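You operate a simulated robot arm through the tools that you are given. There is no shell and no other tool. Be economical: measure what you need, move in short steps, check, and stop when the job is done.

Carry out the task below with a simulated two-armed robot. There is one attempt and no reset: what you move stays moved.

TASK
Pick up the grey filter with one hand, pass it to the other hand and put it on the top of the brown table. Set down upright: grey filter.
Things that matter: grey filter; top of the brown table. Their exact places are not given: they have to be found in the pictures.

It is judged by the outcome, as a careful person would: the job done as asked, and still so three seconds after it is handed in. It fails if anything else is knocked over, pushed out of place, dropped, spilled or broken.

THE ROBOT
Two 7-joint arms with two-finger parallel grippers on one trunk, on a base that drives. Base frame: it is fixed to the floor where the robot stands at the start and does not move with it; the origin is under the middle of the robot, x ahead of it, y to its left, z up; the surface under the hand at the start is at about z = 850. Units: mm, rad, N and s.
The left shoulder is at the start at [70, 133, 1066], the right one opposite. With the tool pointing down near the work surface each hand reaches from about 100 to 640 mm from the robot's upright axis, wherever it stands, measured 20 degrees to its own side. Places, roughly: top of the brown table [500, 4000, 800]. Payload 1.57 kg a hand.
Tool frame (each hand has its own): the origin (TCP) lies between the finger pads and is the grasp point; the fingertips stand 30 mm ahead of it; z points along the fingers, y is the line along which they close. Largest opening 80 mm; finger width 17, thickness 12; the body of the gripper, 40 by 82 mm, starts 80 mm behind the TCP.
Orientation is told as [roll, pitch, yaw] about the base's x, y, z axes, in that order, counted from this pose: with the fingers straight down and closing along the base's y, the tool's x points along the base's -x, its y along +y and its z along -z.

THE INTERFACE
- The arms move only by the tool nudge_tool. It takes "left_moves", "right_moves" or both (then of equal length, played together; a hand with none holds still); each is text: rows parted by semicolons, each of 7 numbers parted by spaces: the shift along the tool's x, y, z in units of 20 mm (1.0 is 20 mm), then the turn, a rotation vector about the tool's x, y, z in units of 6 degrees (1.0 is 6 degrees), then the finger opening in mm, from 0 to 80. In form: dx dy dz rx ry rz grip; .... A call has 1 to 12 rows; each row shifts and turns the commanded pose from where the row before left it, along the tool's axes as they then stand. A call with a number of a shift or a turn outside -1 to 1 is refused whole. Rows are played at 5 a second. More than 50 mm and 0.15 rad between two rows, or a gripper value outside its range, and nothing of the call is played. A pose out of reach is approached as far as the arm can. The call stops where the force on the tool passes 40 N (or 10 N more than at its start, if that is more) or the arm is blocked; 0.2 s more then pass. Each finger travels about 153 mm/s and halts on what it meets, pressing with about 31 N; the grip force reading is that of the motor and also rises with nothing between the fingers. The clock runs only during rows and for 0.2 s after the last one: add rows that do not move to give the fingers time. It gives the time, the measured TCP pose, the force on the tool (base axes), the opening and the grip force at its end, in the units of the frame above (readings bear some noise), with the torque about the TCP (base axes, N m) and any sound that the robot's microphone picked up.
- Cameras (640 x 400 px; columns grow to the right, rows downward): "scene" is now at [122.9, -37.1, 1311]; the picture's right is [-0.33, -0.95, 0.00], its down [-0.45, 0.16, -0.88] and it looks along [0.83, -0.29, -0.48] (base axes); focal length 278 px, centre (320, 200). "left" rides on the left gripper at [72, 7, -122] in its tool frame; the picture's right is [-0.09, 1.00, 0.00], its down [-0.84, -0.08, -0.54] and it looks along [-0.54, -0.05, 0.84] (tool axes); focal length 238 px, centre (320, 200). "right" rides on the right gripper at [72, -7, -122] in its tool frame; the picture's right is [0.09, 1.00, 0.00], its down [-0.84, 0.08, -0.54] and it looks along [-0.54, 0.05, 0.84] (tool axes); focal length 238 px, centre (320, 200).
- camera(camera): a new picture of that camera. It takes no simulated time.
- move_column(by): slides the trunk up (or, below 0, down) by that many mm; the arms and the scene camera ride with it, the base frame stays. It gives what a move gives, with no picture.
- roll_base(legs): drives the robot by 1 to 6 legs, each [ahead, left, turn to the left] in mm, mm and rad, along the robot's own axes; the way and the turn of a leg run together, so that a leg with both is an arc; at most 1500 mm and 3.142 rad a leg. The arms and the cameras ride along, it lands a little off, and it stops where it bumps. It gives what a move gives.
- turn_head(pan, tilt): turns the head with the scene camera to pan (to the left, within 1.501 rad either way) and tilt (down, from -0.506 to 1.204), counted from straight ahead of the robot. It gives what a move gives.
- probe_pixels(camera, pixels): there is no depth. For up to 12 entries [column, row, z] of the newest picture of that camera ("zoom" is the newest enlarged one), the place [x, y] in the base frame at which the ray of that pixel passes the height z, good to about 3 mm, but the place of the scene camera against the robot may be out by one fixed shift of up to 18 mm in any direction. It takes no simulated time.
- enlarge(camera, box): a new picture of the part [left, top, right, bottom] of that camera's present view, enlarged. It takes no simulated time.
- job_done(): hands the job in; it is judged then, once.

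Go step by step. Measure first, check grasps and placings, and put right what went wrong. The budget is 80 turns and 62 pictures, counting those below and the enlarged ones. Unless the task says otherwise, let go and move clear before handing in, and close with one line.

The tools are called as name(argument=value, ...) on one line, values as JSON. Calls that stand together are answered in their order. nudge_tool: Moves the arms, as the interface text tells. Its arguments: {"type":"object","properties":{"left_moves":{"type":"string"},"right_moves":{"type":"string"}},"required":[]} The other tools are called the same way: move_column (by) slides the trunk up or down; roll_base (legs) drives the base; turn_head (pan, tilt) turns the head that bears the scene camera; camera (camera) takes a picture; probe_pixels (camera, pixels) gives the place at which the rays of pixels pass given heights; enlarge (camera, box) takes an enlarged picture of a part of a camera's view; job_done () hands the job in.

At the start:

```text
time: 0.0
left_tool_pos: [449.4, 28.1, 1066.1]
left_orientation: [-0.001, 0.0, 0.0]
left_wrist_force: [0.1, -0.1, 0.6]
left_wrist_torque: [0.04, 0.03, 0.03]
left_opening: 79.5
left_finger_force: 0.0
right_tool_pos: [432.0, -322.3, 1101.1]
right_orientation: [0.0, 0.0, -0.001]
right_wrist_force: [-0.2, -0.3, -0.1]
right_wrist_torque: [0.01, 0.03, 0.03]
right_opening: 79.8
right_finger_force: 0.0
trunk travel left (down, up): [-640.0, 300.0]
robot x, y, heading: [-0.0, 1.7, -0.005]
head pan, tilt: [-0.332, 0.496]
```

scene: 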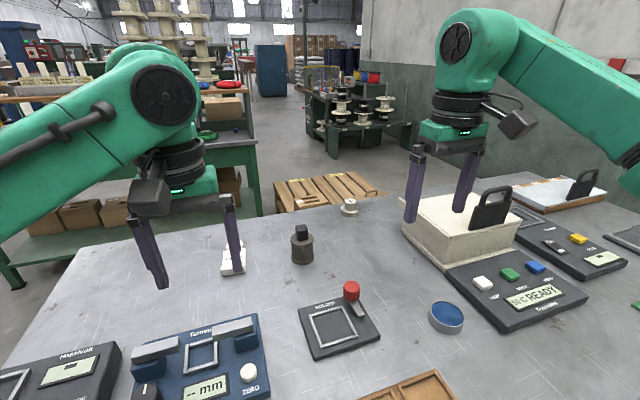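
right: 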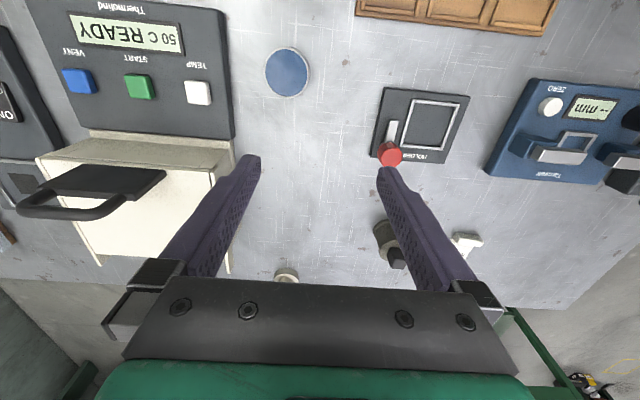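
left: 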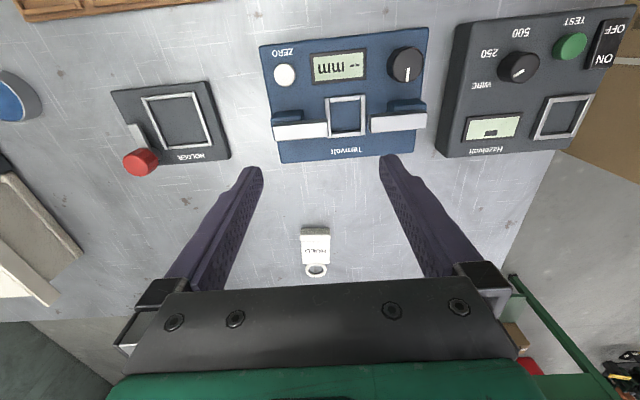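

The scene shows several small items: a dark grey stepped cylinder at (302,245), a pale one at (349,207), and a label or tag at (233,258). I'll enlarge them to identify the filter.

enlarge(camera="scene", box=[200, 180, 400, 300])

enlarge(camera="right", box=[240, 180, 500, 300])

probe_pixels(camera="scene", pixels=[[302, 262, 850], [302, 228, 910], [349, 213, 850], [233, 270, 850], [292, 255, 850], [313, 255, 850]])

```text
3.20 times, centred on (300, 240) of scene
```

zoom: 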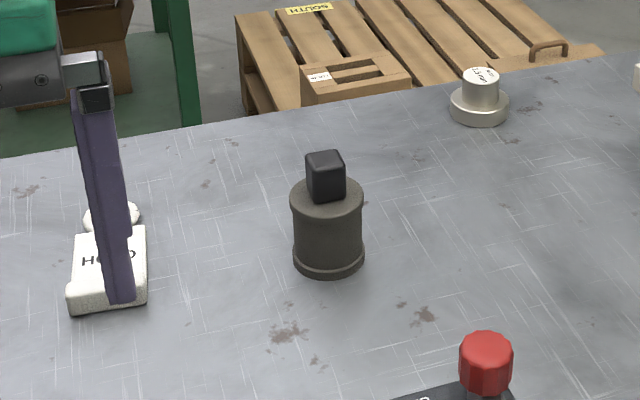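

```text
2.46 times, centred on (370, 240) of right
```

zoom: 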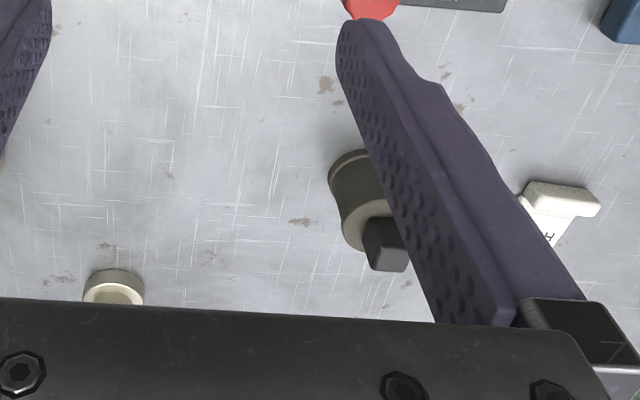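

```text
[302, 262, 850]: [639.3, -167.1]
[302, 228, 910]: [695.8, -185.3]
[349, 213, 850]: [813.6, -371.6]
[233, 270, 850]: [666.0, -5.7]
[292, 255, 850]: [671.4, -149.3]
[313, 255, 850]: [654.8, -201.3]
```

The dark grey cylinder with a square knob near (302,245), at about (665,-178), looks like the filter. I'll shift the right hand in line with it with the fingers tilted forward 40°, and move the left hand aside.

nudge_tool(right_moves="0 1 0 0 -0.95 0 80;0 1 0 0 -0.95 0 80;0 1 0 0 -0.95 0 80;0 1 0 0 -0.95 0 80;0 1 0 0 -0.95 0 80;0 1 0 0 -0.95 0 80;0 1 0 0 -0.95 0 80;0 0 0 0 0 0 80", left_moves="0 1 0 0 0 0 80;0 1 0 0 0 0 80;0 1 0 0 0 0 80;0 1 0 0 0 0 80;0 1 0 0 0 0 80;0 1 0 0 0 0 80;0 1 0 0 0 0 80;0 0 0 0 0 0 80")

camera(camera="right")

camera(camera="scene")

```text
time: 1.8
left_tool_pos: [448.0, 167.3, 1064.6]
left_orientation: [0.0, 0.001, 0.001]
left_wrist_force: [0.0, 0.7, 1.0]
left_wrist_torque: [0.04, 0.01, 0.02]
left_opening: 79.9
left_finger_force: 0.1
right_tool_pos: [434.6, -183.4, 1100.7]
right_orientation: [0.001, -0.699, 0.0]
right_wrist_force: [0.0, 0.0, 0.0]
right_wrist_torque: [-0.01, -0.01, -0.01]
right_opening: 80.3
right_finger_force: 0.1
trunk travel left (down, up): [-640.0, 300.0]
robot x, y, heading: [-3.0, 0.4, 0.003]
head pan, tilt: [-0.332, 0.496]
```

```text
56 pictures are left
```

right: 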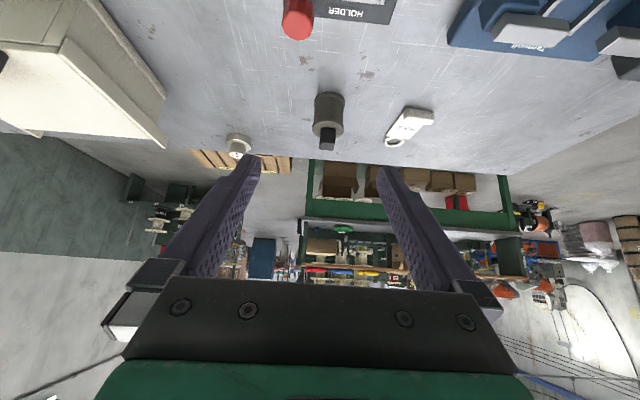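

```text
55 pictures are left
```

scene: 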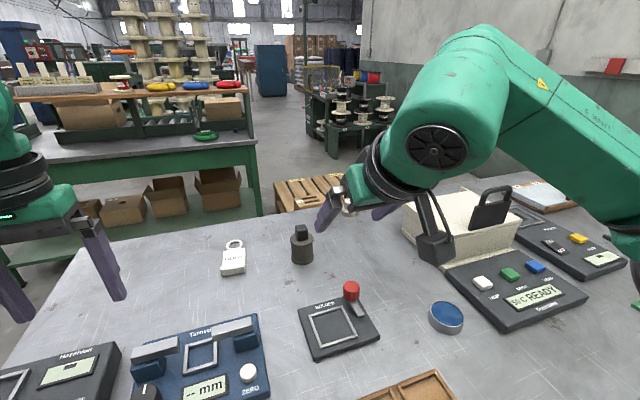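

enlarge(camera="right", box=[270, 70, 390, 170])

probe_pixels(camera="right", pixels=[[330, 92, 850], [315, 98, 850], [344, 98, 850], [328, 136, 895], [328, 150, 920]])

```text
4.00 times, centred on (330, 120) of right
```

zoom: 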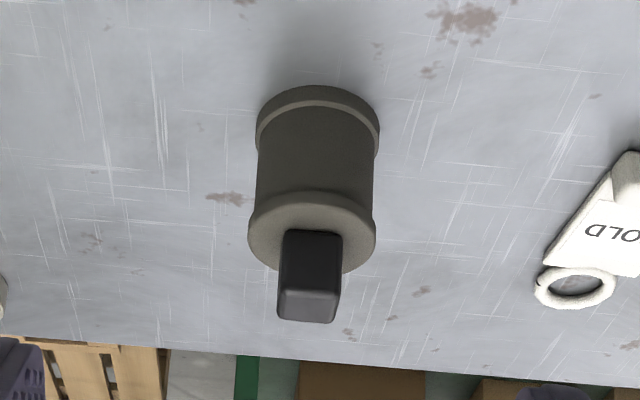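

```text
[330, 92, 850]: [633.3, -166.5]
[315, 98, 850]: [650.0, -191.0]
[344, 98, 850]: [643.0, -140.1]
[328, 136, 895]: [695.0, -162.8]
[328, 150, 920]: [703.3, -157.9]
```

probe_pixels(camera="zoom", pixels=[[318, 85, 850], [256, 128, 850], [380, 128, 850], [248, 230, 895], [376, 230, 895], [310, 322, 920], [312, 192, 895], [308, 275, 895], [345, 290, 920], [278, 290, 920]])

```text
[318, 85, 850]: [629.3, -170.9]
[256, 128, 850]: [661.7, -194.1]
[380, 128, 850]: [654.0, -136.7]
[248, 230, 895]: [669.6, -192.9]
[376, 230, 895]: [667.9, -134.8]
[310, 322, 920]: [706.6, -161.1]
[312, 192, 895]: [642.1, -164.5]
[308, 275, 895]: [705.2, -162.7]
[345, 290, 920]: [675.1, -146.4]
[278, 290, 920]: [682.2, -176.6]
```

The filter's base centre is at about (657,-166). It is about 56 wide and the body about 56 high, with the knob on top. I'll line up and approach along the tool axis, stopping about 65 mm short to check.

nudge_tool(right_moves="-0.8 0.43 0.67 0 0 0 80;-0.8 0.43 0.67 0 0 0 80;0 0 1 0 0 0 80;0 0 1 0 0 0 80;0 0 1 0 0 0 80;0 0 1 0 0 0 80;0 0 1 0 0 0 80;0 0 1 0 0 0 80;0 0 1 0 0 0 80;0 0 1 0 0 0 80;0 0 1 0 0 0 80;0 0 0 0 0 0 80")

camera(camera="right")

camera(camera="scene")

```text
time: 4.4
left_tool_pos: [446.6, 169.8, 1064.6]
left_orientation: [0.001, -0.001, 0.001]
left_wrist_force: [-0.3, 0.0, -0.1]
left_wrist_torque: [0.01, 0.03, 0.05]
left_opening: 79.9
left_finger_force: 0.1
right_tool_pos: [589.7, -165.8, 962.3]
right_orientation: [-0.001, -0.696, 0.0]
right_wrist_force: [-0.5, 0.7, -0.4]
right_wrist_torque: [-0.02, -0.01, 0.02]
right_opening: 80.1
right_finger_force: 0.1
trunk travel left (down, up): [-640.0, 300.0]
robot x, y, heading: [-0.7, 2.6, -0.0]
head pan, tilt: [-0.332, 0.496]
```

```text
53 pictures are left
```

right: 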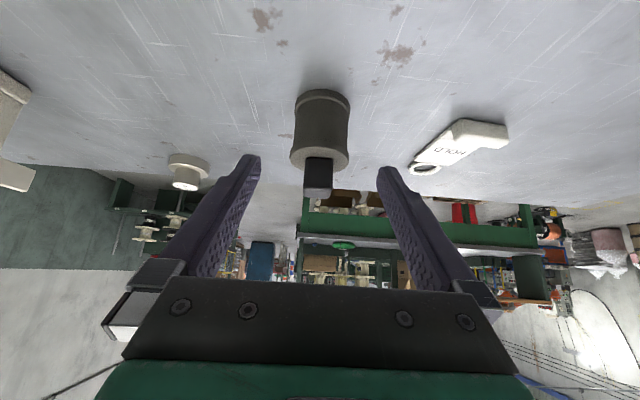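

```text
52 pictures are left
```

scene: 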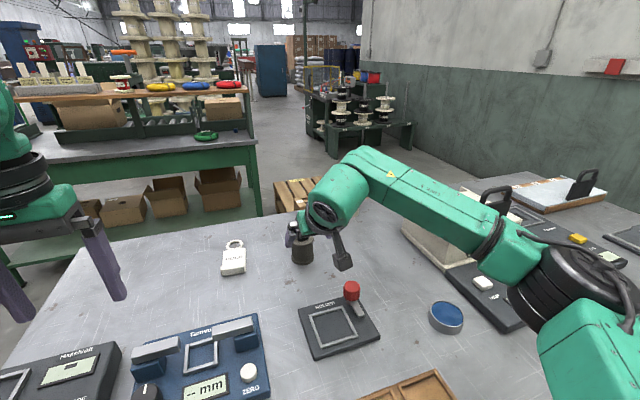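

probe_pixels(camera="right", pixels=[[323, 89, 850], [296, 103, 850], [350, 103, 850], [290, 158, 906], [349, 158, 906], [318, 142, 906], [319, 177, 906], [318, 199, 930]])

```text
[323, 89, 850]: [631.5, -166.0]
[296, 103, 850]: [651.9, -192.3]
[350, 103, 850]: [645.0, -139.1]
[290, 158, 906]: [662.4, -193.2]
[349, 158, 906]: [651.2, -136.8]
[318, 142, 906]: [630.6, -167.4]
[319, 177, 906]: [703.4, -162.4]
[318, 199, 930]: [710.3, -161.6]
```

The refined centre is (658,-165), in line with the hand. I'll advance 87 mm and close.

nudge_tool(right_moves="0 0 1 0 0 0 80;0 0 1 0 0 0 80;0 0 1 0 0 0 80;0 0 1 0 0 0 80;-0.1 0 0.37 0 0 0 80;0 0 0 0 0 0 80;0 0 0 0 0 0 40;0 0 0 0 0 0 30;0 0 0 0 0 0 30;0 0 0 0 0 0 30")

camera(camera="right")

```text
time: 6.6
left_tool_pos: [446.7, 169.4, 1065.2]
left_orientation: [0.0, 0.001, 0.001]
left_wrist_force: [0.6, -0.5, 0.1]
left_wrist_torque: [0.01, -0.01, 0.0]
left_opening: 80.1
left_finger_force: 0.1
right_tool_pos: [646.8, -164.0, 898.5]
right_orientation: [-0.001, -0.696, 0.001]
right_wrist_force: [-0.6, -0.6, 0.9]
right_wrist_torque: [0.03, 0.02, -0.01]
right_opening: 54.5
right_finger_force: 30.5
trunk travel left (down, up): [-640.0, 300.0]
robot x, y, heading: [-2.4, -1.4, 0.004]
head pan, tilt: [-0.332, 0.496]
```

```text
51 pictures are left
```

right: 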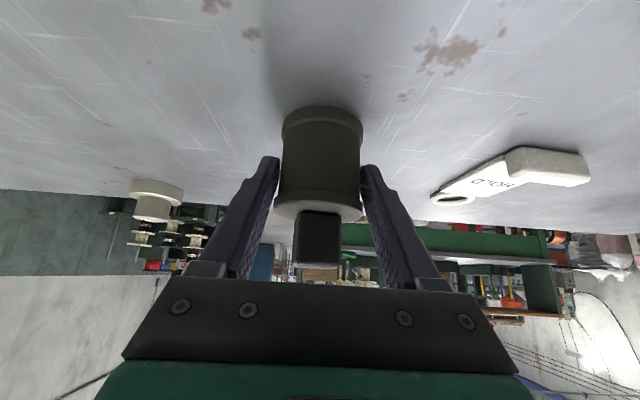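

The fingers closed on 54.5 mm with 30 N. I'll lift straight up 120 mm and check.

nudge_tool(right_moves="-0.32 0 -0.38 0 0 0 30;-0.643 0 -0.766 0 0 0 30;-0.643 0 -0.766 0 0 0 30;-0.643 0 -0.766 0 0 0 30;-0.643 0 -0.766 0 0 0 30;-0.643 0 -0.766 0 0 0 30;-0.643 0 -0.766 0 0 0 30;0 0 0 0 0 0 30")

camera(camera="right")

turn_head(pan=1.4, tilt=0.35)

camera(camera="scene")

```text
time: 8.4
left_tool_pos: [447.8, 168.3, 1064.2]
left_orientation: [-0.001, 0.0, 0.001]
left_wrist_force: [-0.2, -0.1, -0.3]
left_wrist_torque: [0.01, -0.03, 0.0]
left_opening: 80.2
left_finger_force: 0.0
right_tool_pos: [648.3, -166.7, 1026.0]
right_orientation: [-0.001, -0.698, 0.0]
right_wrist_force: [-0.3, 1.1, -1.2]
right_wrist_torque: [0.01, 0.01, 0.03]
right_opening: 54.1
right_finger_force: 31.0
trunk travel left (down, up): [-640.0, 300.0]
robot x, y, heading: [0.2, -1.1, 0.0]
head pan, tilt: [-0.332, 0.496]
```

```text
50 pictures are left
```

right: 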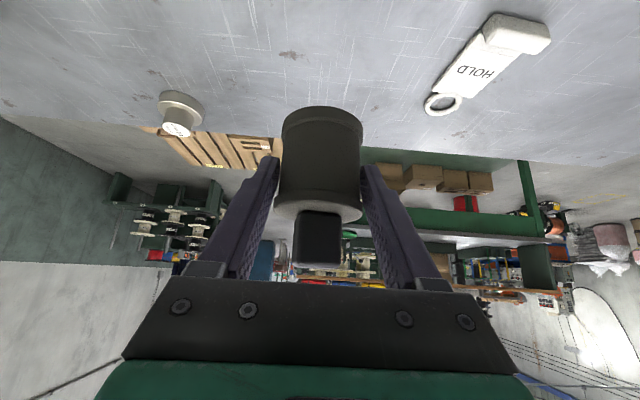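

```text
time: 10.2
left_tool_pos: [446.5, 166.7, 1064.3]
left_orientation: [0.002, -0.001, 0.0]
left_wrist_force: [0.5, 1.1, -0.4]
left_wrist_torque: [-0.03, -0.02, 0.02]
left_opening: 79.9
left_finger_force: 0.0
right_tool_pos: [647.2, -165.2, 1026.7]
right_orientation: [0.0, -0.696, 0.0]
right_wrist_force: [-0.2, 0.1, -2.3]
right_wrist_torque: [-0.02, 0.01, 0.01]
right_opening: 54.4
right_finger_force: 31.0
trunk travel left (down, up): [-640.0, 300.0]
robot x, y, heading: [0.6, -1.1, -0.001]
head pan, tilt: [1.4, 0.351]
```

```text
49 pictures are left
```

scene: 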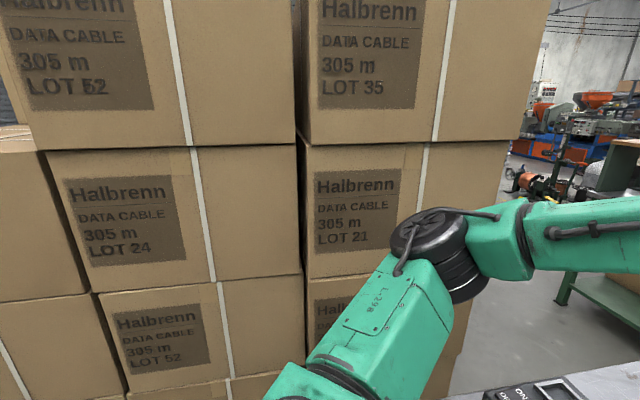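

The filter came up straight. Boxes stand to the left, so I'll plan the drive after the handover. I'm bringing the right hand back towards the middle while the left starts turning 90°.

nudge_tool(right_moves="0.568 0.386 -0.857 0 0 0 30;0.568 0.386 -0.857 0 0 0 30;0.568 0.386 -0.857 0 0 0 30;0.568 0.386 -0.857 0 0 0 30;0.568 0.386 -0.857 0 0 0 30;0.568 0.386 -0.857 0 0 0 30;0.568 0.386 -0.857 0 0 0 30;0.568 0.386 -0.857 0 0 0 30;0.568 0.386 -0.857 0 0 0 30;0.568 0.386 -0.857 0 0 0 30;0.568 0.386 -0.857 0 0 0 30;0 0 0 0 0 0 30", left_moves="0 0.5 0 0 0 -1 80;0 0 0 0 0 -1 80;0 0 0 0 0 -1 80;0 0 0 0 0 -1 80;0 0 0 0 0 -1 80;0 0 0 0 0 -1 80;0 0 0 0 0 -1 80;0 0 0 0 0 -1 80;0 0 0 0 0 -1 80;0 0 0 0 0 -1 80;0 0 0 0 0 -1 80;0 0 0 0 0 -1 80")

turn_head(pan=0.1, tilt=0.6)

camera(camera="scene")

```text
time: 12.8
left_tool_pos: [449.1, 176.2, 1066.4]
left_orientation: [-0.001, 0.0, 1.26]
left_wrist_force: [0.3, 0.4, -0.1]
left_wrist_torque: [0.0, -0.01, 0.0]
left_opening: 79.9
left_finger_force: 0.0
right_tool_pos: [429.9, -80.8, 1090.0]
right_orientation: [-0.001, -0.698, 0.0]
right_wrist_force: [0.3, 0.7, -1.5]
right_wrist_torque: [0.02, -0.01, 0.02]
right_opening: 54.1
right_finger_force: 31.2
trunk travel left (down, up): [-640.0, 300.0]
robot x, y, heading: [1.1, 2.2, -0.002]
head pan, tilt: [1.4, 0.351]
```

```text
time: 14.2
left_tool_pos: [448.8, 178.6, 1066.4]
left_orientation: [0.001, 0.001, 1.257]
left_wrist_force: [0.5, 0.3, 0.4]
left_wrist_torque: [0.02, -0.01, -0.01]
left_opening: 80.2
left_finger_force: 0.0
right_tool_pos: [429.7, -79.8, 1090.3]
right_orientation: [-0.001, -0.697, 0.0]
right_wrist_force: [0.4, 0.5, -1.2]
right_wrist_torque: [-0.02, 0.0, -0.02]
right_opening: 53.7
right_finger_force: 31.2
trunk travel left (down, up): [-640.0, 300.0]
robot x, y, heading: [0.0, -1.1, -0.006]
head pan, tilt: [0.099, 0.6]
```

```text
48 pictures are left
```

scene: 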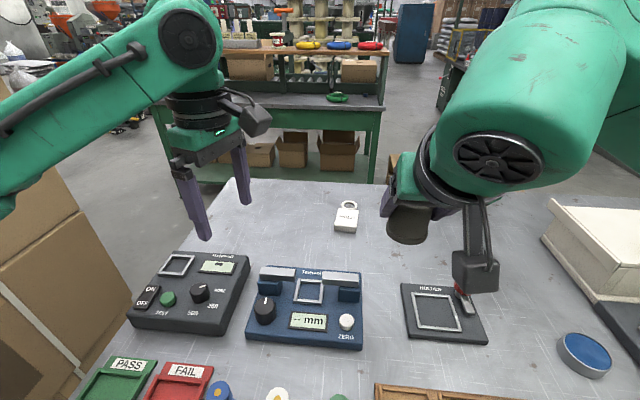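

Clear space around the hands. Now I'll finish the left hand's yaw, raise it a bit, and tilt the fingers towards the right hand.

nudge_tool(left_moves="0 0 -1 0 0 -1 80;0 0 -1 0 0 -1 80;0 0 -1 0 0 -1 80;0 0 0 0 1 0 80;0 0 0 0 1 0 80;0 0 0 0 1 0 80;0 0 0 0 1 0 80;0 0 0 0 1 0 80;0 0 0 0 1 0 80;0 0 0 0 1 0 80;0 0 0 0 1 0 80;0 0 0 0 1 0 80")

nudge_tool(left_moves="0 0 0 0 1 0 80;0 0 0 0 0 0 80")

camera(camera="scene")

camera(camera="left")

```text
time: 16.8
left_tool_pos: [449.4, 179.0, 1126.8]
left_orientation: [0.0, 0.946, 1.572]
left_wrist_force: [0.9, -0.2, 0.1]
left_wrist_torque: [-0.06, -0.01, 0.01]
left_opening: 80.0
left_finger_force: 0.0
right_tool_pos: [429.9, -79.3, 1089.9]
right_orientation: [-0.003, -0.696, -0.001]
right_wrist_force: [-0.1, -0.1, -1.1]
right_wrist_torque: [0.02, 0.01, -0.02]
right_opening: 54.2
right_finger_force: 31.5
trunk travel left (down, up): [-640.0, 300.0]
robot x, y, heading: [-1.4, -1.6, -0.002]
head pan, tilt: [0.099, 0.6]
```

```text
time: 17.4
left_tool_pos: [449.0, 177.9, 1125.9]
left_orientation: [0.003, 1.048, 1.572]
left_wrist_force: [0.3, -1.1, -0.1]
left_wrist_torque: [0.0, -0.02, 0.0]
left_opening: 80.1
left_finger_force: 0.0
right_tool_pos: [430.5, -80.3, 1090.5]
right_orientation: [0.0, -0.696, 0.0]
right_wrist_force: [-0.3, -0.1, -1.2]
right_wrist_torque: [0.0, 0.03, -0.01]
right_opening: 53.8
right_finger_force: 30.9
trunk travel left (down, up): [-640.0, 300.0]
robot x, y, heading: [0.7, -2.4, -0.0]
head pan, tilt: [0.099, 0.6]
```

```text
47 pictures are left
```

scene: 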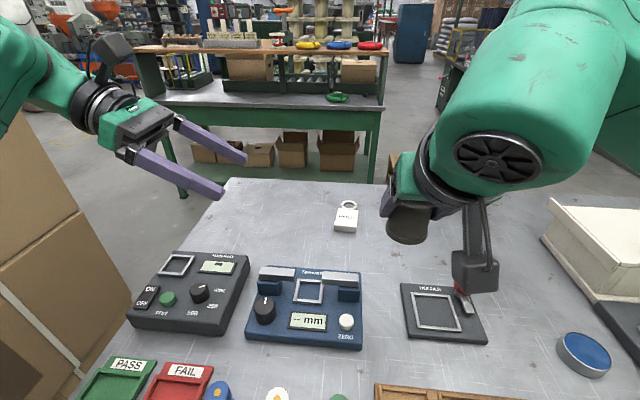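

```text
46 pictures are left
```

left: 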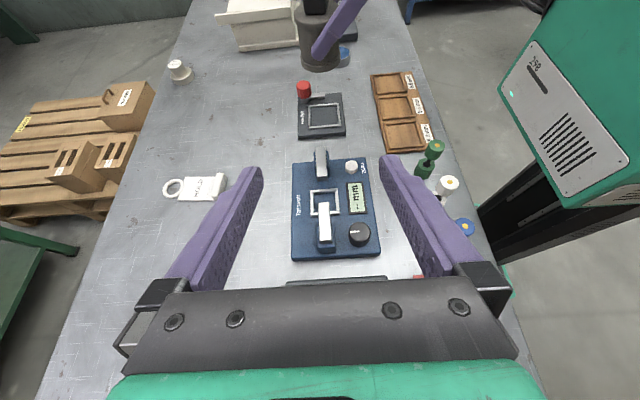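

Left orientation is as wanted, and the filter appears at the top of the left view (320,40). I'll shift the left hand 148 mm towards the filter and look again.

nudge_tool(left_moves="0.5 0.05 0.866 0 0 0 80;0.5 0.05 0.866 0 0 0 80;0.5 0.05 0.866 0 0 0 80;0.5 0.05 0.866 0 0 0 80;0.5 0.05 0.866 0 0 0 80;0.5 0.05 0.866 0 0 0 80;0.5 0.05 0.866 0 0 0 80;0.2 0.05 0.346 0 0 0 80;0 0 0 0 0 0 80")

camera(camera="left")

camera(camera="right")

camera(camera="scene")

```text
time: 19.4
left_tool_pos: [440.3, 31.0, 1125.1]
left_orientation: [0.002, 1.047, 1.572]
left_wrist_force: [-0.5, 0.6, 0.5]
left_wrist_torque: [0.0, 0.0, 0.0]
left_opening: 80.1
left_finger_force: 0.1
right_tool_pos: [429.9, -80.4, 1090.1]
right_orientation: [-0.001, -0.697, 0.0]
right_wrist_force: [0.7, 0.2, -1.3]
right_wrist_torque: [-0.02, 0.04, 0.0]
right_opening: 53.9
right_finger_force: 31.0
trunk travel left (down, up): [-640.0, 300.0]
robot x, y, heading: [0.1, -1.8, 0.0]
head pan, tilt: [0.099, 0.6]
```

```text
45 pictures are left
```

left: 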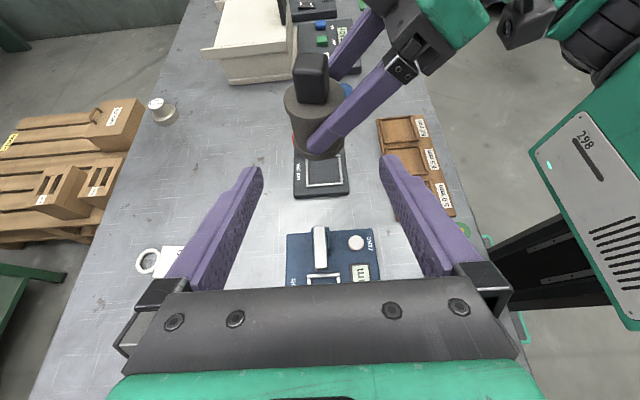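

```text
44 pictures are left
```

right: 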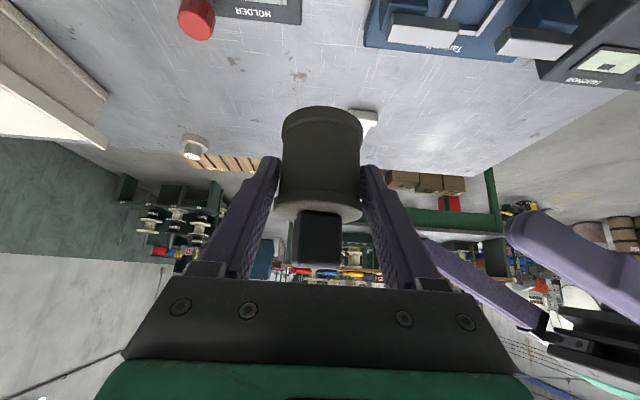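

```text
43 pictures are left
```

scene: 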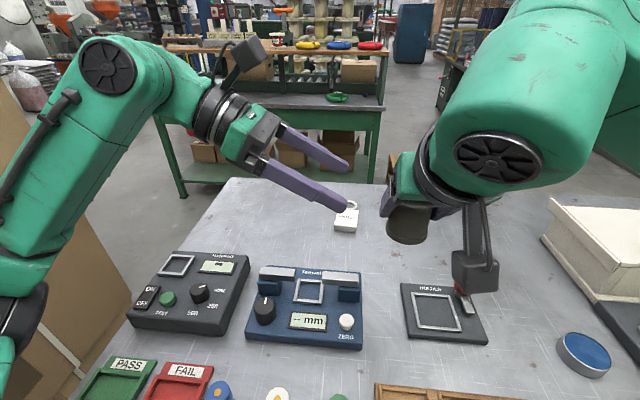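

probe_pixels(camera="left", pixels=[[320, 160, 1041], [294, 145, 1041], [344, 145, 1041], [284, 97, 1097], [344, 97, 1097], [316, 117, 1097]])

```text
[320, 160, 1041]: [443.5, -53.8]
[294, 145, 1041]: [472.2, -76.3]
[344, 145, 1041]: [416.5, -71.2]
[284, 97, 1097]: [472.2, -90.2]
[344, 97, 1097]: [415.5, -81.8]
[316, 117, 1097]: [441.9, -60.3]
```

Filter axis is at (443.5,-81), bottom at about 1041, and the left hand lines up. I'll advance 118 mm with a 3 mm x correction.

nudge_tool(left_moves="0 -0.15 1 0 0 0 80;0 0 1 0 0 0 80;0 0 1 0 0 0 80;0 0 1 0 0 0 80;0 0 1 0 0 0 80;0 0 0.9 0 0 0 80;0 0 0 0 0 0 80")

camera(camera="left")

camera(camera="right")

```text
time: 21.0
left_tool_pos: [443.1, -74.7, 1065.0]
left_orientation: [0.001, 1.047, 1.571]
left_wrist_force: [-0.2, -0.2, 0.0]
left_wrist_torque: [0.03, -0.03, 0.01]
left_opening: 80.1
left_finger_force: 0.1
right_tool_pos: [429.7, -78.5, 1089.5]
right_orientation: [0.0, -0.696, 0.001]
right_wrist_force: [1.0, 0.6, -1.8]
right_wrist_torque: [-0.01, 0.01, -0.02]
right_opening: 53.8
right_finger_force: 31.2
trunk travel left (down, up): [-640.0, 300.0]
robot x, y, heading: [-0.9, 2.4, -0.001]
head pan, tilt: [0.099, 0.6]
```

```text
42 pictures are left
```

left: 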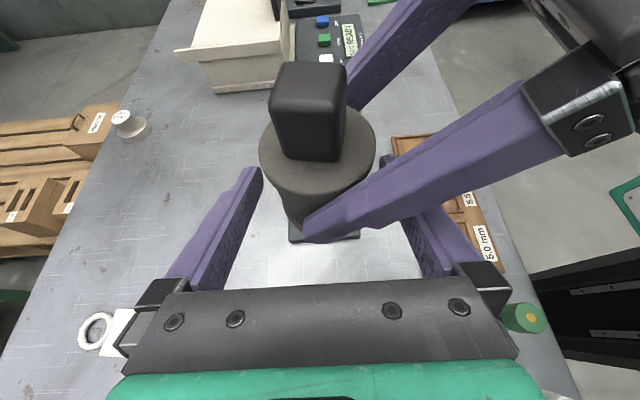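

```text
41 pictures are left
```

right: 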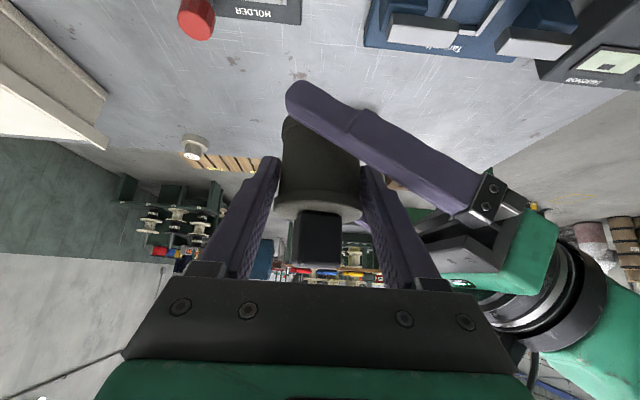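

The left fingers straddle the lower body, clear of the right's. I'll close the left while the right keeps holding.

nudge_tool(left_moves="0 0 0 0 0 0 60;0 0 0 0 0 0 40;0 0 0 0 0 0 30;0 0 0 0 0 0 30")

camera(camera="left")

```text
time: 22.0
left_tool_pos: [443.7, -73.8, 1064.2]
left_orientation: [0.003, 1.047, 1.571]
left_wrist_force: [-19.3, 3.5, -8.1]
left_wrist_torque: [-0.45, -1.08, 0.86]
left_opening: 55.1
left_finger_force: 14.7
right_tool_pos: [430.5, -80.9, 1090.7]
right_orientation: [0.001, -0.699, -0.005]
right_wrist_force: [18.9, -3.5, 6.6]
right_wrist_torque: [0.41, 0.49, -1.03]
right_opening: 54.0
right_finger_force: 31.1
trunk travel left (down, up): [-640.0, 300.0]
robot x, y, heading: [1.4, -0.8, -0.0]
head pan, tilt: [0.099, 0.6]
```

```text
40 pictures are left
```

left: 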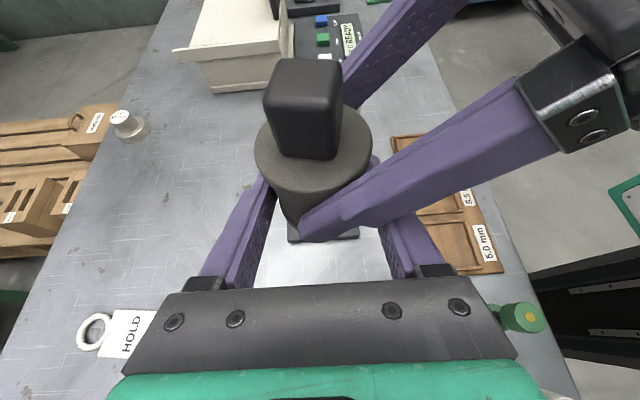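

The left grip is slightly off-centre (−19 N in x), so I'll relieve it by moving the left hand 2 mm towards −x.

nudge_tool(left_moves="0 0.05 0 0 0 0 30;0 0.05 0 0 0 0 30;0 0 0 0 0 0 30")

```text
time: 22.8
left_tool_pos: [441.5, -73.8, 1066.0]
left_orientation: [0.005, 1.044, 1.575]
left_wrist_force: [-9.7, -3.3, -25.0]
left_wrist_torque: [-0.92, -1.27, 0.68]
left_opening: 55.3
left_finger_force: 13.9
right_tool_pos: [429.5, -80.3, 1091.8]
right_orientation: [0.002, -0.699, -0.001]
right_wrist_force: [10.4, 3.8, 22.4]
right_wrist_torque: [1.15, 0.73, -0.69]
right_opening: 54.3
right_finger_force: 31.3
trunk travel left (down, up): [-640.0, 300.0]
robot x, y, heading: [-1.0, -1.6, -0.004]
head pan, tilt: [0.099, 0.6]
```

The −25 N in z and the half-strength grip suggest the left's −x finger touches the underside of the right finger. I'll reopen the left, flatten its tilt by 10° and lower it about 4 mm.

nudge_tool(left_moves="0 0 0 0 0 0 80;0 0 0 0 0 0 80;-0.1 0 0.06 0 0.85 0 80;-0.1 0 0.05 0 0.85 0 80;0 0 0 0 0 0 80")

camera(camera="left")

```text
time: 24.0
left_tool_pos: [442.0, -72.2, 1063.5]
left_orientation: [-0.001, 1.224, 1.57]
left_wrist_force: [-0.1, -0.9, 0.2]
left_wrist_torque: [-0.03, 0.02, 0.01]
left_opening: 79.8
left_finger_force: 0.1
right_tool_pos: [429.9, -80.2, 1090.7]
right_orientation: [0.0, -0.696, 0.002]
right_wrist_force: [-0.5, -0.4, -1.5]
right_wrist_torque: [0.0, 0.01, 0.01]
right_opening: 53.7
right_finger_force: 30.8
trunk travel left (down, up): [-640.0, 300.0]
robot x, y, heading: [-1.4, 1.7, 0.005]
head pan, tilt: [0.099, 0.6]
```

```text
39 pictures are left
```

left: 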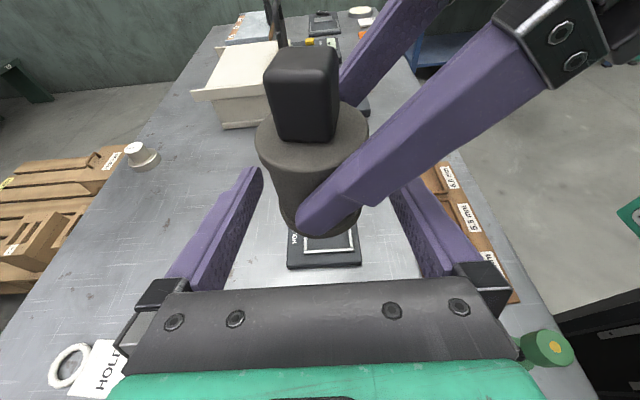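

nudge_tool(left_moves="0 0 0 0 0 0 60;0 0 0 0 0 0 40;0 0 0 0 0 0 30;0 0 0 0 0 0 30")

camera(camera="left")

```text
time: 25.0
left_tool_pos: [441.3, -73.9, 1064.5]
left_orientation: [0.003, 1.227, 1.575]
left_wrist_force: [8.0, -1.6, -0.8]
left_wrist_torque: [-0.01, -0.08, 0.12]
left_opening: 53.7
left_finger_force: 31.2
right_tool_pos: [430.0, -79.3, 1089.9]
right_orientation: [-0.001, -0.694, 0.001]
right_wrist_force: [-7.8, 1.8, 0.3]
right_wrist_torque: [0.1, 0.23, 0.0]
right_opening: 53.7
right_finger_force: 30.5
trunk travel left (down, up): [-640.0, 300.0]
robot x, y, heading: [1.3, -2.6, 0.004]
head pan, tilt: [0.099, 0.6]
```

```text
38 pictures are left
```

left: 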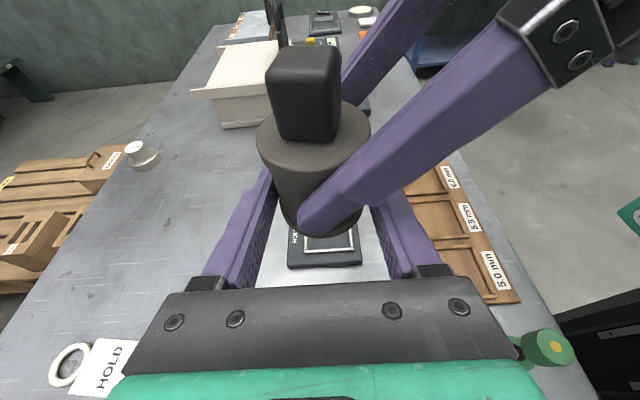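

The left now has a full grip at 53.7 mm and 31 N. I'll open the right and withdraw it along its own axis.

nudge_tool(right_moves="0 0 0 0 0 0 60;0 0 0 0 0 0 80;0 0 0 0 0 0 80;0 0 -1 0 0 0 80;0 0 -1 0 0 0 80;0 0 -1 0 0 0 80;0 0 -1 0 0 0 80;0 0 -1 0 0 0 80;0 0 -1 0 0 0 80;0 -1 0 0 0 0 80;0 -1 0 0 0 0 80;0 -1 0 0 0 0 80")

camera(camera="left")

camera(camera="scene")

```text
time: 27.6
left_tool_pos: [440.6, -73.9, 1063.6]
left_orientation: [-0.001, 1.225, 1.573]
left_wrist_force: [0.5, -0.4, 1.2]
left_wrist_torque: [0.04, 0.03, 0.02]
left_opening: 53.8
left_finger_force: 30.9
right_tool_pos: [352.3, -140.5, 1182.8]
right_orientation: [0.0, -0.696, -0.001]
right_wrist_force: [0.2, 0.8, 0.3]
right_wrist_torque: [-0.01, -0.02, 0.01]
right_opening: 79.9
right_finger_force: 0.0
trunk travel left (down, up): [-640.0, 300.0]
robot x, y, heading: [1.1, 1.7, -0.001]
head pan, tilt: [0.099, 0.6]
```

```text
37 pictures are left
```

left: 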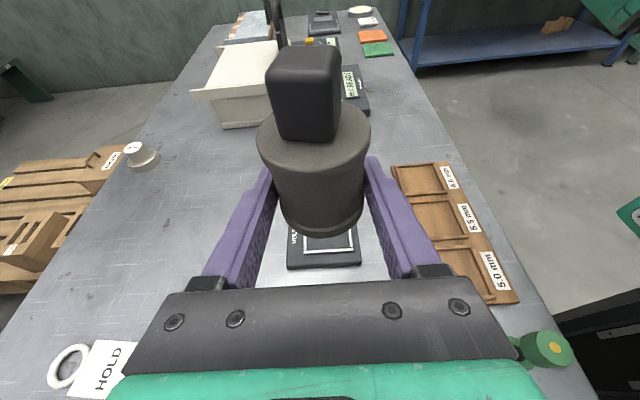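

```text
36 pictures are left
```

scene: 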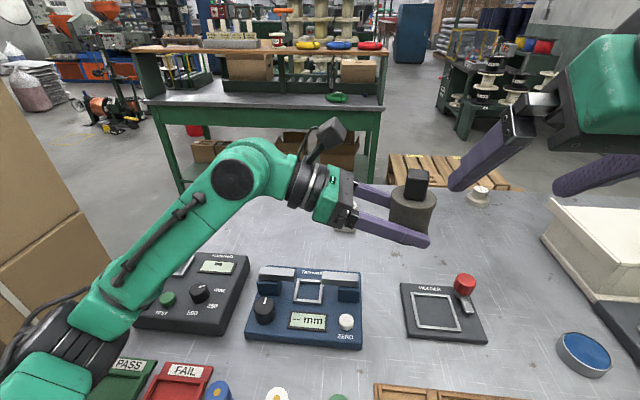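

The filter is now upright in the left hand alone. Before driving I'll look to both sides.

turn_head(pan=1.5, tilt=0.6)

camera(camera="scene")

turn_head(pan=-1.5, tilt=0.6)

camera(camera="scene")

```text
time: 29.1
left_tool_pos: [440.9, -72.9, 1062.5]
left_orientation: [0.001, 1.224, 1.574]
left_wrist_force: [-0.8, -0.6, 0.0]
left_wrist_torque: [0.0, 0.02, 0.0]
left_opening: 53.8
left_finger_force: 31.1
right_tool_pos: [353.7, -138.5, 1182.5]
right_orientation: [0.001, -0.696, 0.0]
right_wrist_force: [-1.3, 1.4, -0.4]
right_wrist_torque: [-0.01, -0.01, 0.02]
right_opening: 79.7
right_finger_force: 0.0
trunk travel left (down, up): [-640.0, 300.0]
robot x, y, heading: [-0.1, 2.7, 0.0]
head pan, tilt: [1.499, 0.6]
```

```text
35 pictures are left
```

scene: 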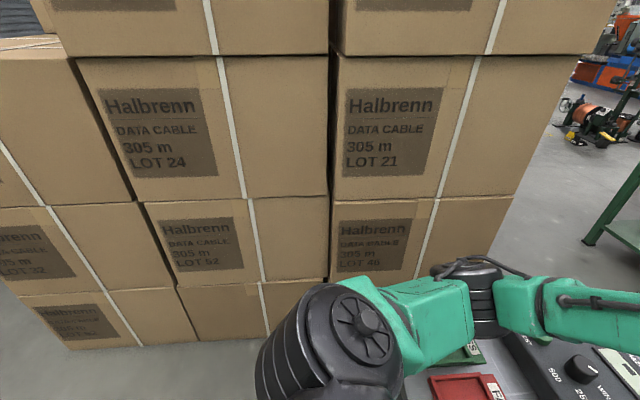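

```text
time: 31.8
left_tool_pos: [441.7, -72.4, 1061.0]
left_orientation: [0.001, 1.226, 1.572]
left_wrist_force: [-0.2, -0.1, 0.2]
left_wrist_torque: [0.03, 0.04, -0.02]
left_opening: 53.6
left_finger_force: 31.2
right_tool_pos: [353.7, -139.0, 1183.9]
right_orientation: [0.0, -0.696, -0.001]
right_wrist_force: [-0.9, -0.4, 0.4]
right_wrist_torque: [0.02, -0.02, 0.0]
right_opening: 80.0
right_finger_force: 0.0
trunk travel left (down, up): [-640.0, 300.0]
robot x, y, heading: [1.6, 2.7, -0.004]
head pan, tilt: [-1.499, 0.6]
```

```text
34 pictures are left
```

scene: 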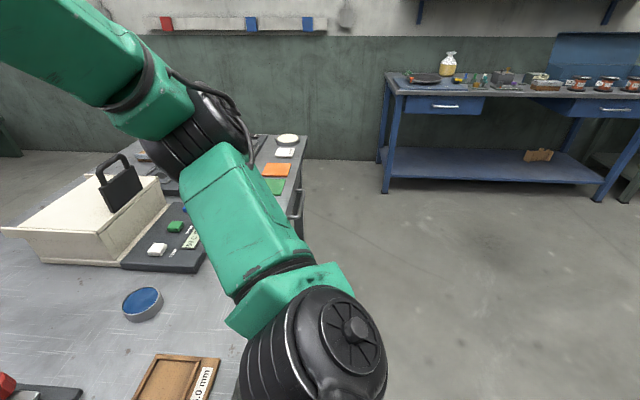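

The box stack's face is at about y≈700, x from −1030 to 740. The floor behind and to the right looks free. I'll back off from the table, turn left and look around.

roll_base(legs=[[-700, -200, 0], [0, 0, 1.571]])

turn_head(pan=0.9, tilt=0.35)

camera(camera="scene")

```text
time: 39.5
left_tool_pos: [-618.5, 235.6, 1063.2]
left_orientation: [0.002, 1.226, 3.123]
left_wrist_force: [-0.6, -0.2, 0.2]
left_wrist_torque: [0.0, 0.01, -0.01]
left_opening: 53.6
left_finger_force: 31.0
right_tool_pos: [-553.8, 145.3, 1183.3]
right_orientation: [0.001, -0.697, 1.548]
right_wrist_force: [-0.5, 0.6, -0.1]
right_wrist_torque: [-0.02, -0.02, -0.03]
right_opening: 80.3
right_finger_force: 0.0
trunk travel left (down, up): [-640.0, 300.0]
robot x, y, heading: [-702.3, -203.7, 1.546]
head pan, tilt: [-1.499, 0.6]
```

```text
time: 41.7
left_tool_pos: [-618.4, 235.8, 1061.6]
left_orientation: [0.0, 1.223, 3.123]
left_wrist_force: [-0.2, -1.0, 0.8]
left_wrist_torque: [-0.02, -0.02, 0.0]
left_opening: 53.5
left_finger_force: 30.6
right_tool_pos: [-554.2, 145.6, 1183.4]
right_orientation: [-0.001, -0.698, 1.549]
right_wrist_force: [0.0, -0.2, 0.5]
right_wrist_torque: [0.0, -0.02, 0.0]
right_opening: 80.1
right_finger_force: 0.1
trunk travel left (down, up): [-640.0, 300.0]
robot x, y, heading: [-702.0, -204.4, 1.55]
head pan, tilt: [0.901, 0.351]
```

```text
33 pictures are left
```

scene: 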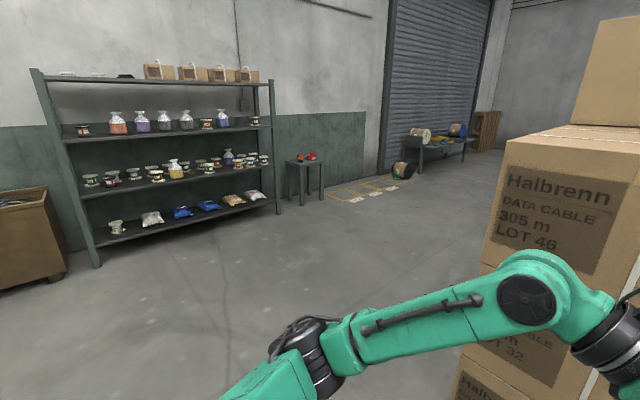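

probe_pixels(camera="scene", pixels=[[280, 213, 0], [95, 267, 0], [323, 199, 0], [460, 395, 0], [400, 178, 0], [420, 165, 0]])

turn_head(pan=0.3, tilt=0.3)

camera(camera="scene")

```text
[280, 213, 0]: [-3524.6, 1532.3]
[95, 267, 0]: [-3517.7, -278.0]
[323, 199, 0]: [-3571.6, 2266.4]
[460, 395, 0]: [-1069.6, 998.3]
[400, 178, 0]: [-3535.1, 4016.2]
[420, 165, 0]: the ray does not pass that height
```

```text
time: 42.7
left_tool_pos: [-617.6, 236.7, 1062.7]
left_orientation: [0.003, 1.224, 3.122]
left_wrist_force: [0.3, 0.6, 0.3]
left_wrist_torque: [-0.02, -0.02, -0.03]
left_opening: 53.6
left_finger_force: 30.4
right_tool_pos: [-554.4, 146.7, 1182.7]
right_orientation: [-0.001, -0.696, 1.548]
right_wrist_force: [0.0, 1.2, 0.3]
right_wrist_torque: [0.0, -0.01, -0.01]
right_opening: 80.0
right_finger_force: 0.2
trunk travel left (down, up): [-640.0, 300.0]
robot x, y, heading: [-699.7, -208.2, 1.547]
head pan, tilt: [0.3, 0.3]
```

```text
32 pictures are left
```

scene: 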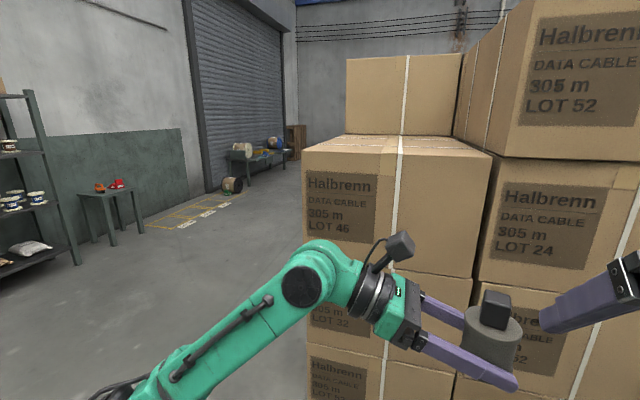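

There is a wide corridor between the shelf (x≈−3500) and the stack (x≈−1070). I'll drive left 1150, ahead 1500, and look.

roll_base(legs=[[0, 1150, 0.02], [1500, 0, 0]])

turn_head(pan=-0.4, tilt=0.3)

camera(camera="scene")

```text
time: 55.5
left_tool_pos: [-1773.3, 1721.1, 1062.3]
left_orientation: [0.002, 1.225, 3.129]
left_wrist_force: [0.0, 0.1, 0.2]
left_wrist_torque: [0.01, 0.01, 0.03]
left_opening: 53.6
left_finger_force: 31.3
right_tool_pos: [-1708.4, 1630.0, 1183.4]
right_orientation: [-0.001, -0.697, 1.556]
right_wrist_force: [1.0, 0.1, -0.2]
right_wrist_torque: [0.0, -0.01, 0.02]
right_opening: 79.9
right_finger_force: 0.1
trunk travel left (down, up): [-640.0, 300.0]
robot x, y, heading: [-1855.6, 1281.5, 1.552]
head pan, tilt: [0.3, 0.3]
```

```text
time: 56.6
left_tool_pos: [-1772.6, 1720.9, 1061.7]
left_orientation: [0.002, 1.224, 3.129]
left_wrist_force: [-0.9, -0.6, -0.6]
left_wrist_torque: [0.02, 0.02, -0.04]
left_opening: 53.5
left_finger_force: 31.2
right_tool_pos: [-1708.5, 1630.3, 1183.1]
right_orientation: [0.0, -0.696, 1.557]
right_wrist_force: [-0.6, -0.4, 0.4]
right_wrist_torque: [-0.01, 0.0, 0.0]
right_opening: 80.0
right_finger_force: 0.1
trunk travel left (down, up): [-640.0, 300.0]
robot x, y, heading: [-1854.4, 1280.5, 1.559]
head pan, tilt: [-0.4, 0.3]
```

```text
31 pictures are left
```

scene: 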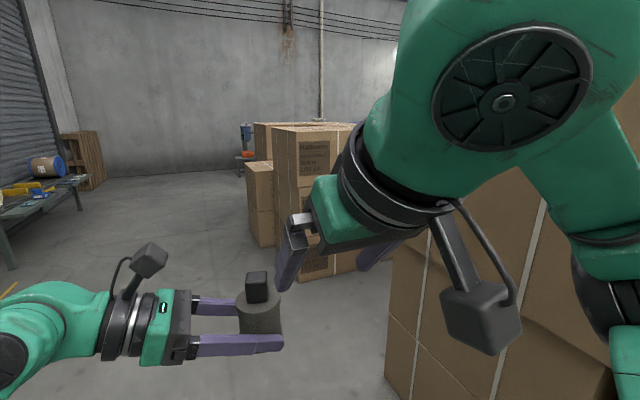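

The right arm blocks the view to the right. I'll move it outward and probe the second box stack near (300,280).

nudge_tool(right_moves="0 -1 0 0 0 0 80;0 -1 0 0 0 0 80;0 -1 0 0 0 0 80;0 -1 0 0 0 0 80;0 -1 0 0 0 0 80;0 -1 0 0 0 0 80;0 -1 0 0 0 0 80;0 -1 0 0 0 0 80;0 -1 0 0 0 0 80;0 -1 0 0 0 0 80;0 -1 0 0 0 0 80;0 0 0 0 0 0 80")

probe_pixels(camera="scene", pixels=[[300, 280, 0], [262, 246, 0], [385, 380, 0], [105, 185, 0], [245, 175, 0]])

camera(camera="scene")

```text
time: 59.2
left_tool_pos: [-1774.0, 1720.2, 1062.6]
left_orientation: [0.003, 1.226, 3.129]
left_wrist_force: [0.3, -0.9, 0.0]
left_wrist_torque: [-0.01, -0.01, -0.02]
left_opening: 53.7
left_finger_force: 31.4
right_tool_pos: [-1486.6, 1629.1, 1182.0]
right_orientation: [0.001, -0.698, 1.556]
right_wrist_force: [0.5, 0.6, 0.7]
right_wrist_torque: [0.01, -0.01, -0.01]
right_opening: 80.3
right_finger_force: 0.0
trunk travel left (down, up): [-640.0, 300.0]
robot x, y, heading: [-1852.6, 1280.1, 1.558]
head pan, tilt: [-0.4, 0.3]
```

```text
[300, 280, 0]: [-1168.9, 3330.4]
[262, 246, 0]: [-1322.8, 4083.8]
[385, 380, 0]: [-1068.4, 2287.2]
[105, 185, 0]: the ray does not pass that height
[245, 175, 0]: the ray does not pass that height
```

```text
30 pictures are left
```

scene: 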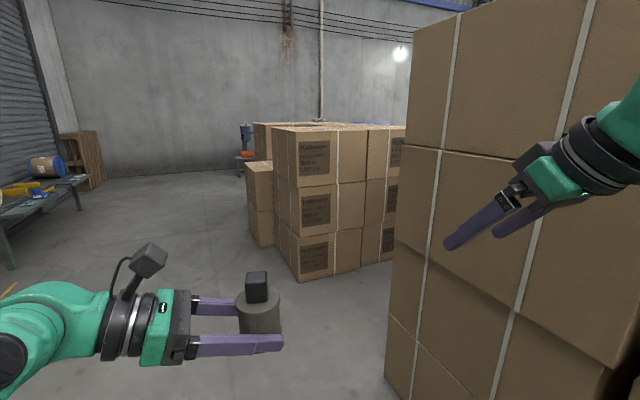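

The first stack ends at y≈2290 and the second starts at y≈3330, which leaves an aisle between them. I'll drive ahead 1500 to y≈2780 and look along it.

roll_base(legs=[[1510, 0, 0.01]])

turn_head(pan=-1.4, tilt=0.3)

camera(camera="scene")

```text
refused: 1510 is not a number from -1500 to 1500
```

```text
time: 60.4
left_tool_pos: [-1773.0, 1720.8, 1062.8]
left_orientation: [0.002, 1.225, 3.13]
left_wrist_force: [0.5, 0.0, -0.1]
left_wrist_torque: [-0.02, -0.02, -0.02]
left_opening: 53.6
left_finger_force: 31.1
right_tool_pos: [-1487.9, 1629.2, 1182.0]
right_orientation: [-0.001, -0.697, 1.557]
right_wrist_force: [0.0, 0.1, -1.6]
right_wrist_torque: [0.05, -0.02, 0.0]
right_opening: 79.9
right_finger_force: 0.1
trunk travel left (down, up): [-640.0, 300.0]
robot x, y, heading: [-1853.4, 1278.6, 1.554]
head pan, tilt: [-1.4, 0.3]
```

```text
29 pictures are left
```

scene: 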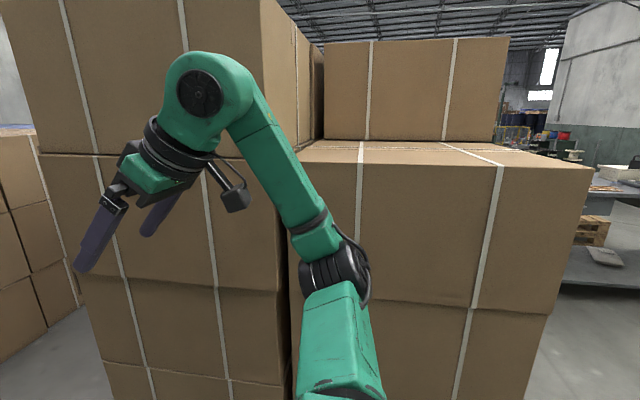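

roll_base(legs=[[1500, 0, 0.01]])

camera(camera="scene")

```text
time: 67.9
left_tool_pos: [-1764.1, 3228.3, 1063.1]
left_orientation: [0.001, 1.226, 3.141]
left_wrist_force: [0.3, -0.5, 0.0]
left_wrist_torque: [0.03, 0.01, -0.02]
left_opening: 53.4
left_finger_force: 30.9
right_tool_pos: [-1478.1, 3140.3, 1182.4]
right_orientation: [-0.001, -0.698, 1.568]
right_wrist_force: [-0.9, -0.1, -0.4]
right_wrist_torque: [-0.04, 0.01, -0.01]
right_opening: 80.3
right_finger_force: 0.0
trunk travel left (down, up): [-640.0, 300.0]
robot x, y, heading: [-1838.2, 2787.0, 1.564]
head pan, tilt: [-1.4, 0.3]
```

```text
28 pictures are left
```

scene: 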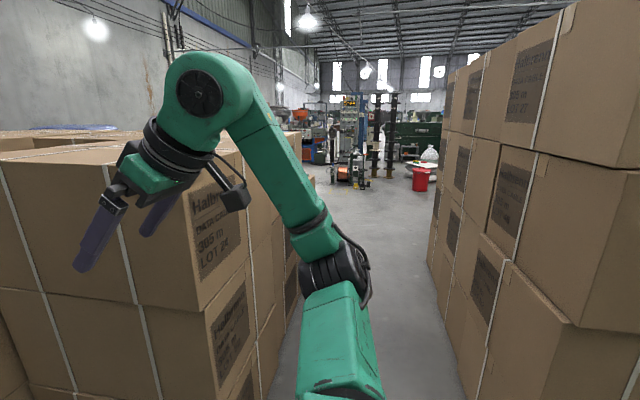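

probe_pixels(camera="scene", pixels=[[430, 262, 0], [470, 395, 0], [270, 385, 0], [300, 280, 0], [418, 190, 0], [350, 186, 0], [70, 128, 800]])

enlarge(camera="scene", box=[240, 60, 520, 260])

```text
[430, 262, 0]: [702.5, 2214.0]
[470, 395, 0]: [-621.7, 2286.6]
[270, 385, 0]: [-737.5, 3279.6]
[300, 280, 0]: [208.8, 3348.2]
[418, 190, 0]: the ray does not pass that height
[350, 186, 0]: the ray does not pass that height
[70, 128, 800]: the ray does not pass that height
```

```text
2.00 times, centred on (380, 160) of scene
```

zoom: 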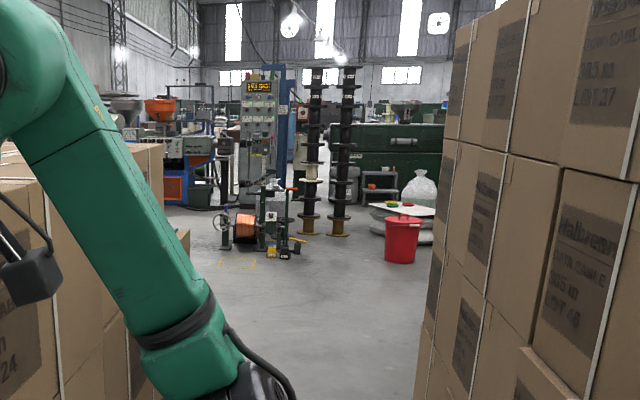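

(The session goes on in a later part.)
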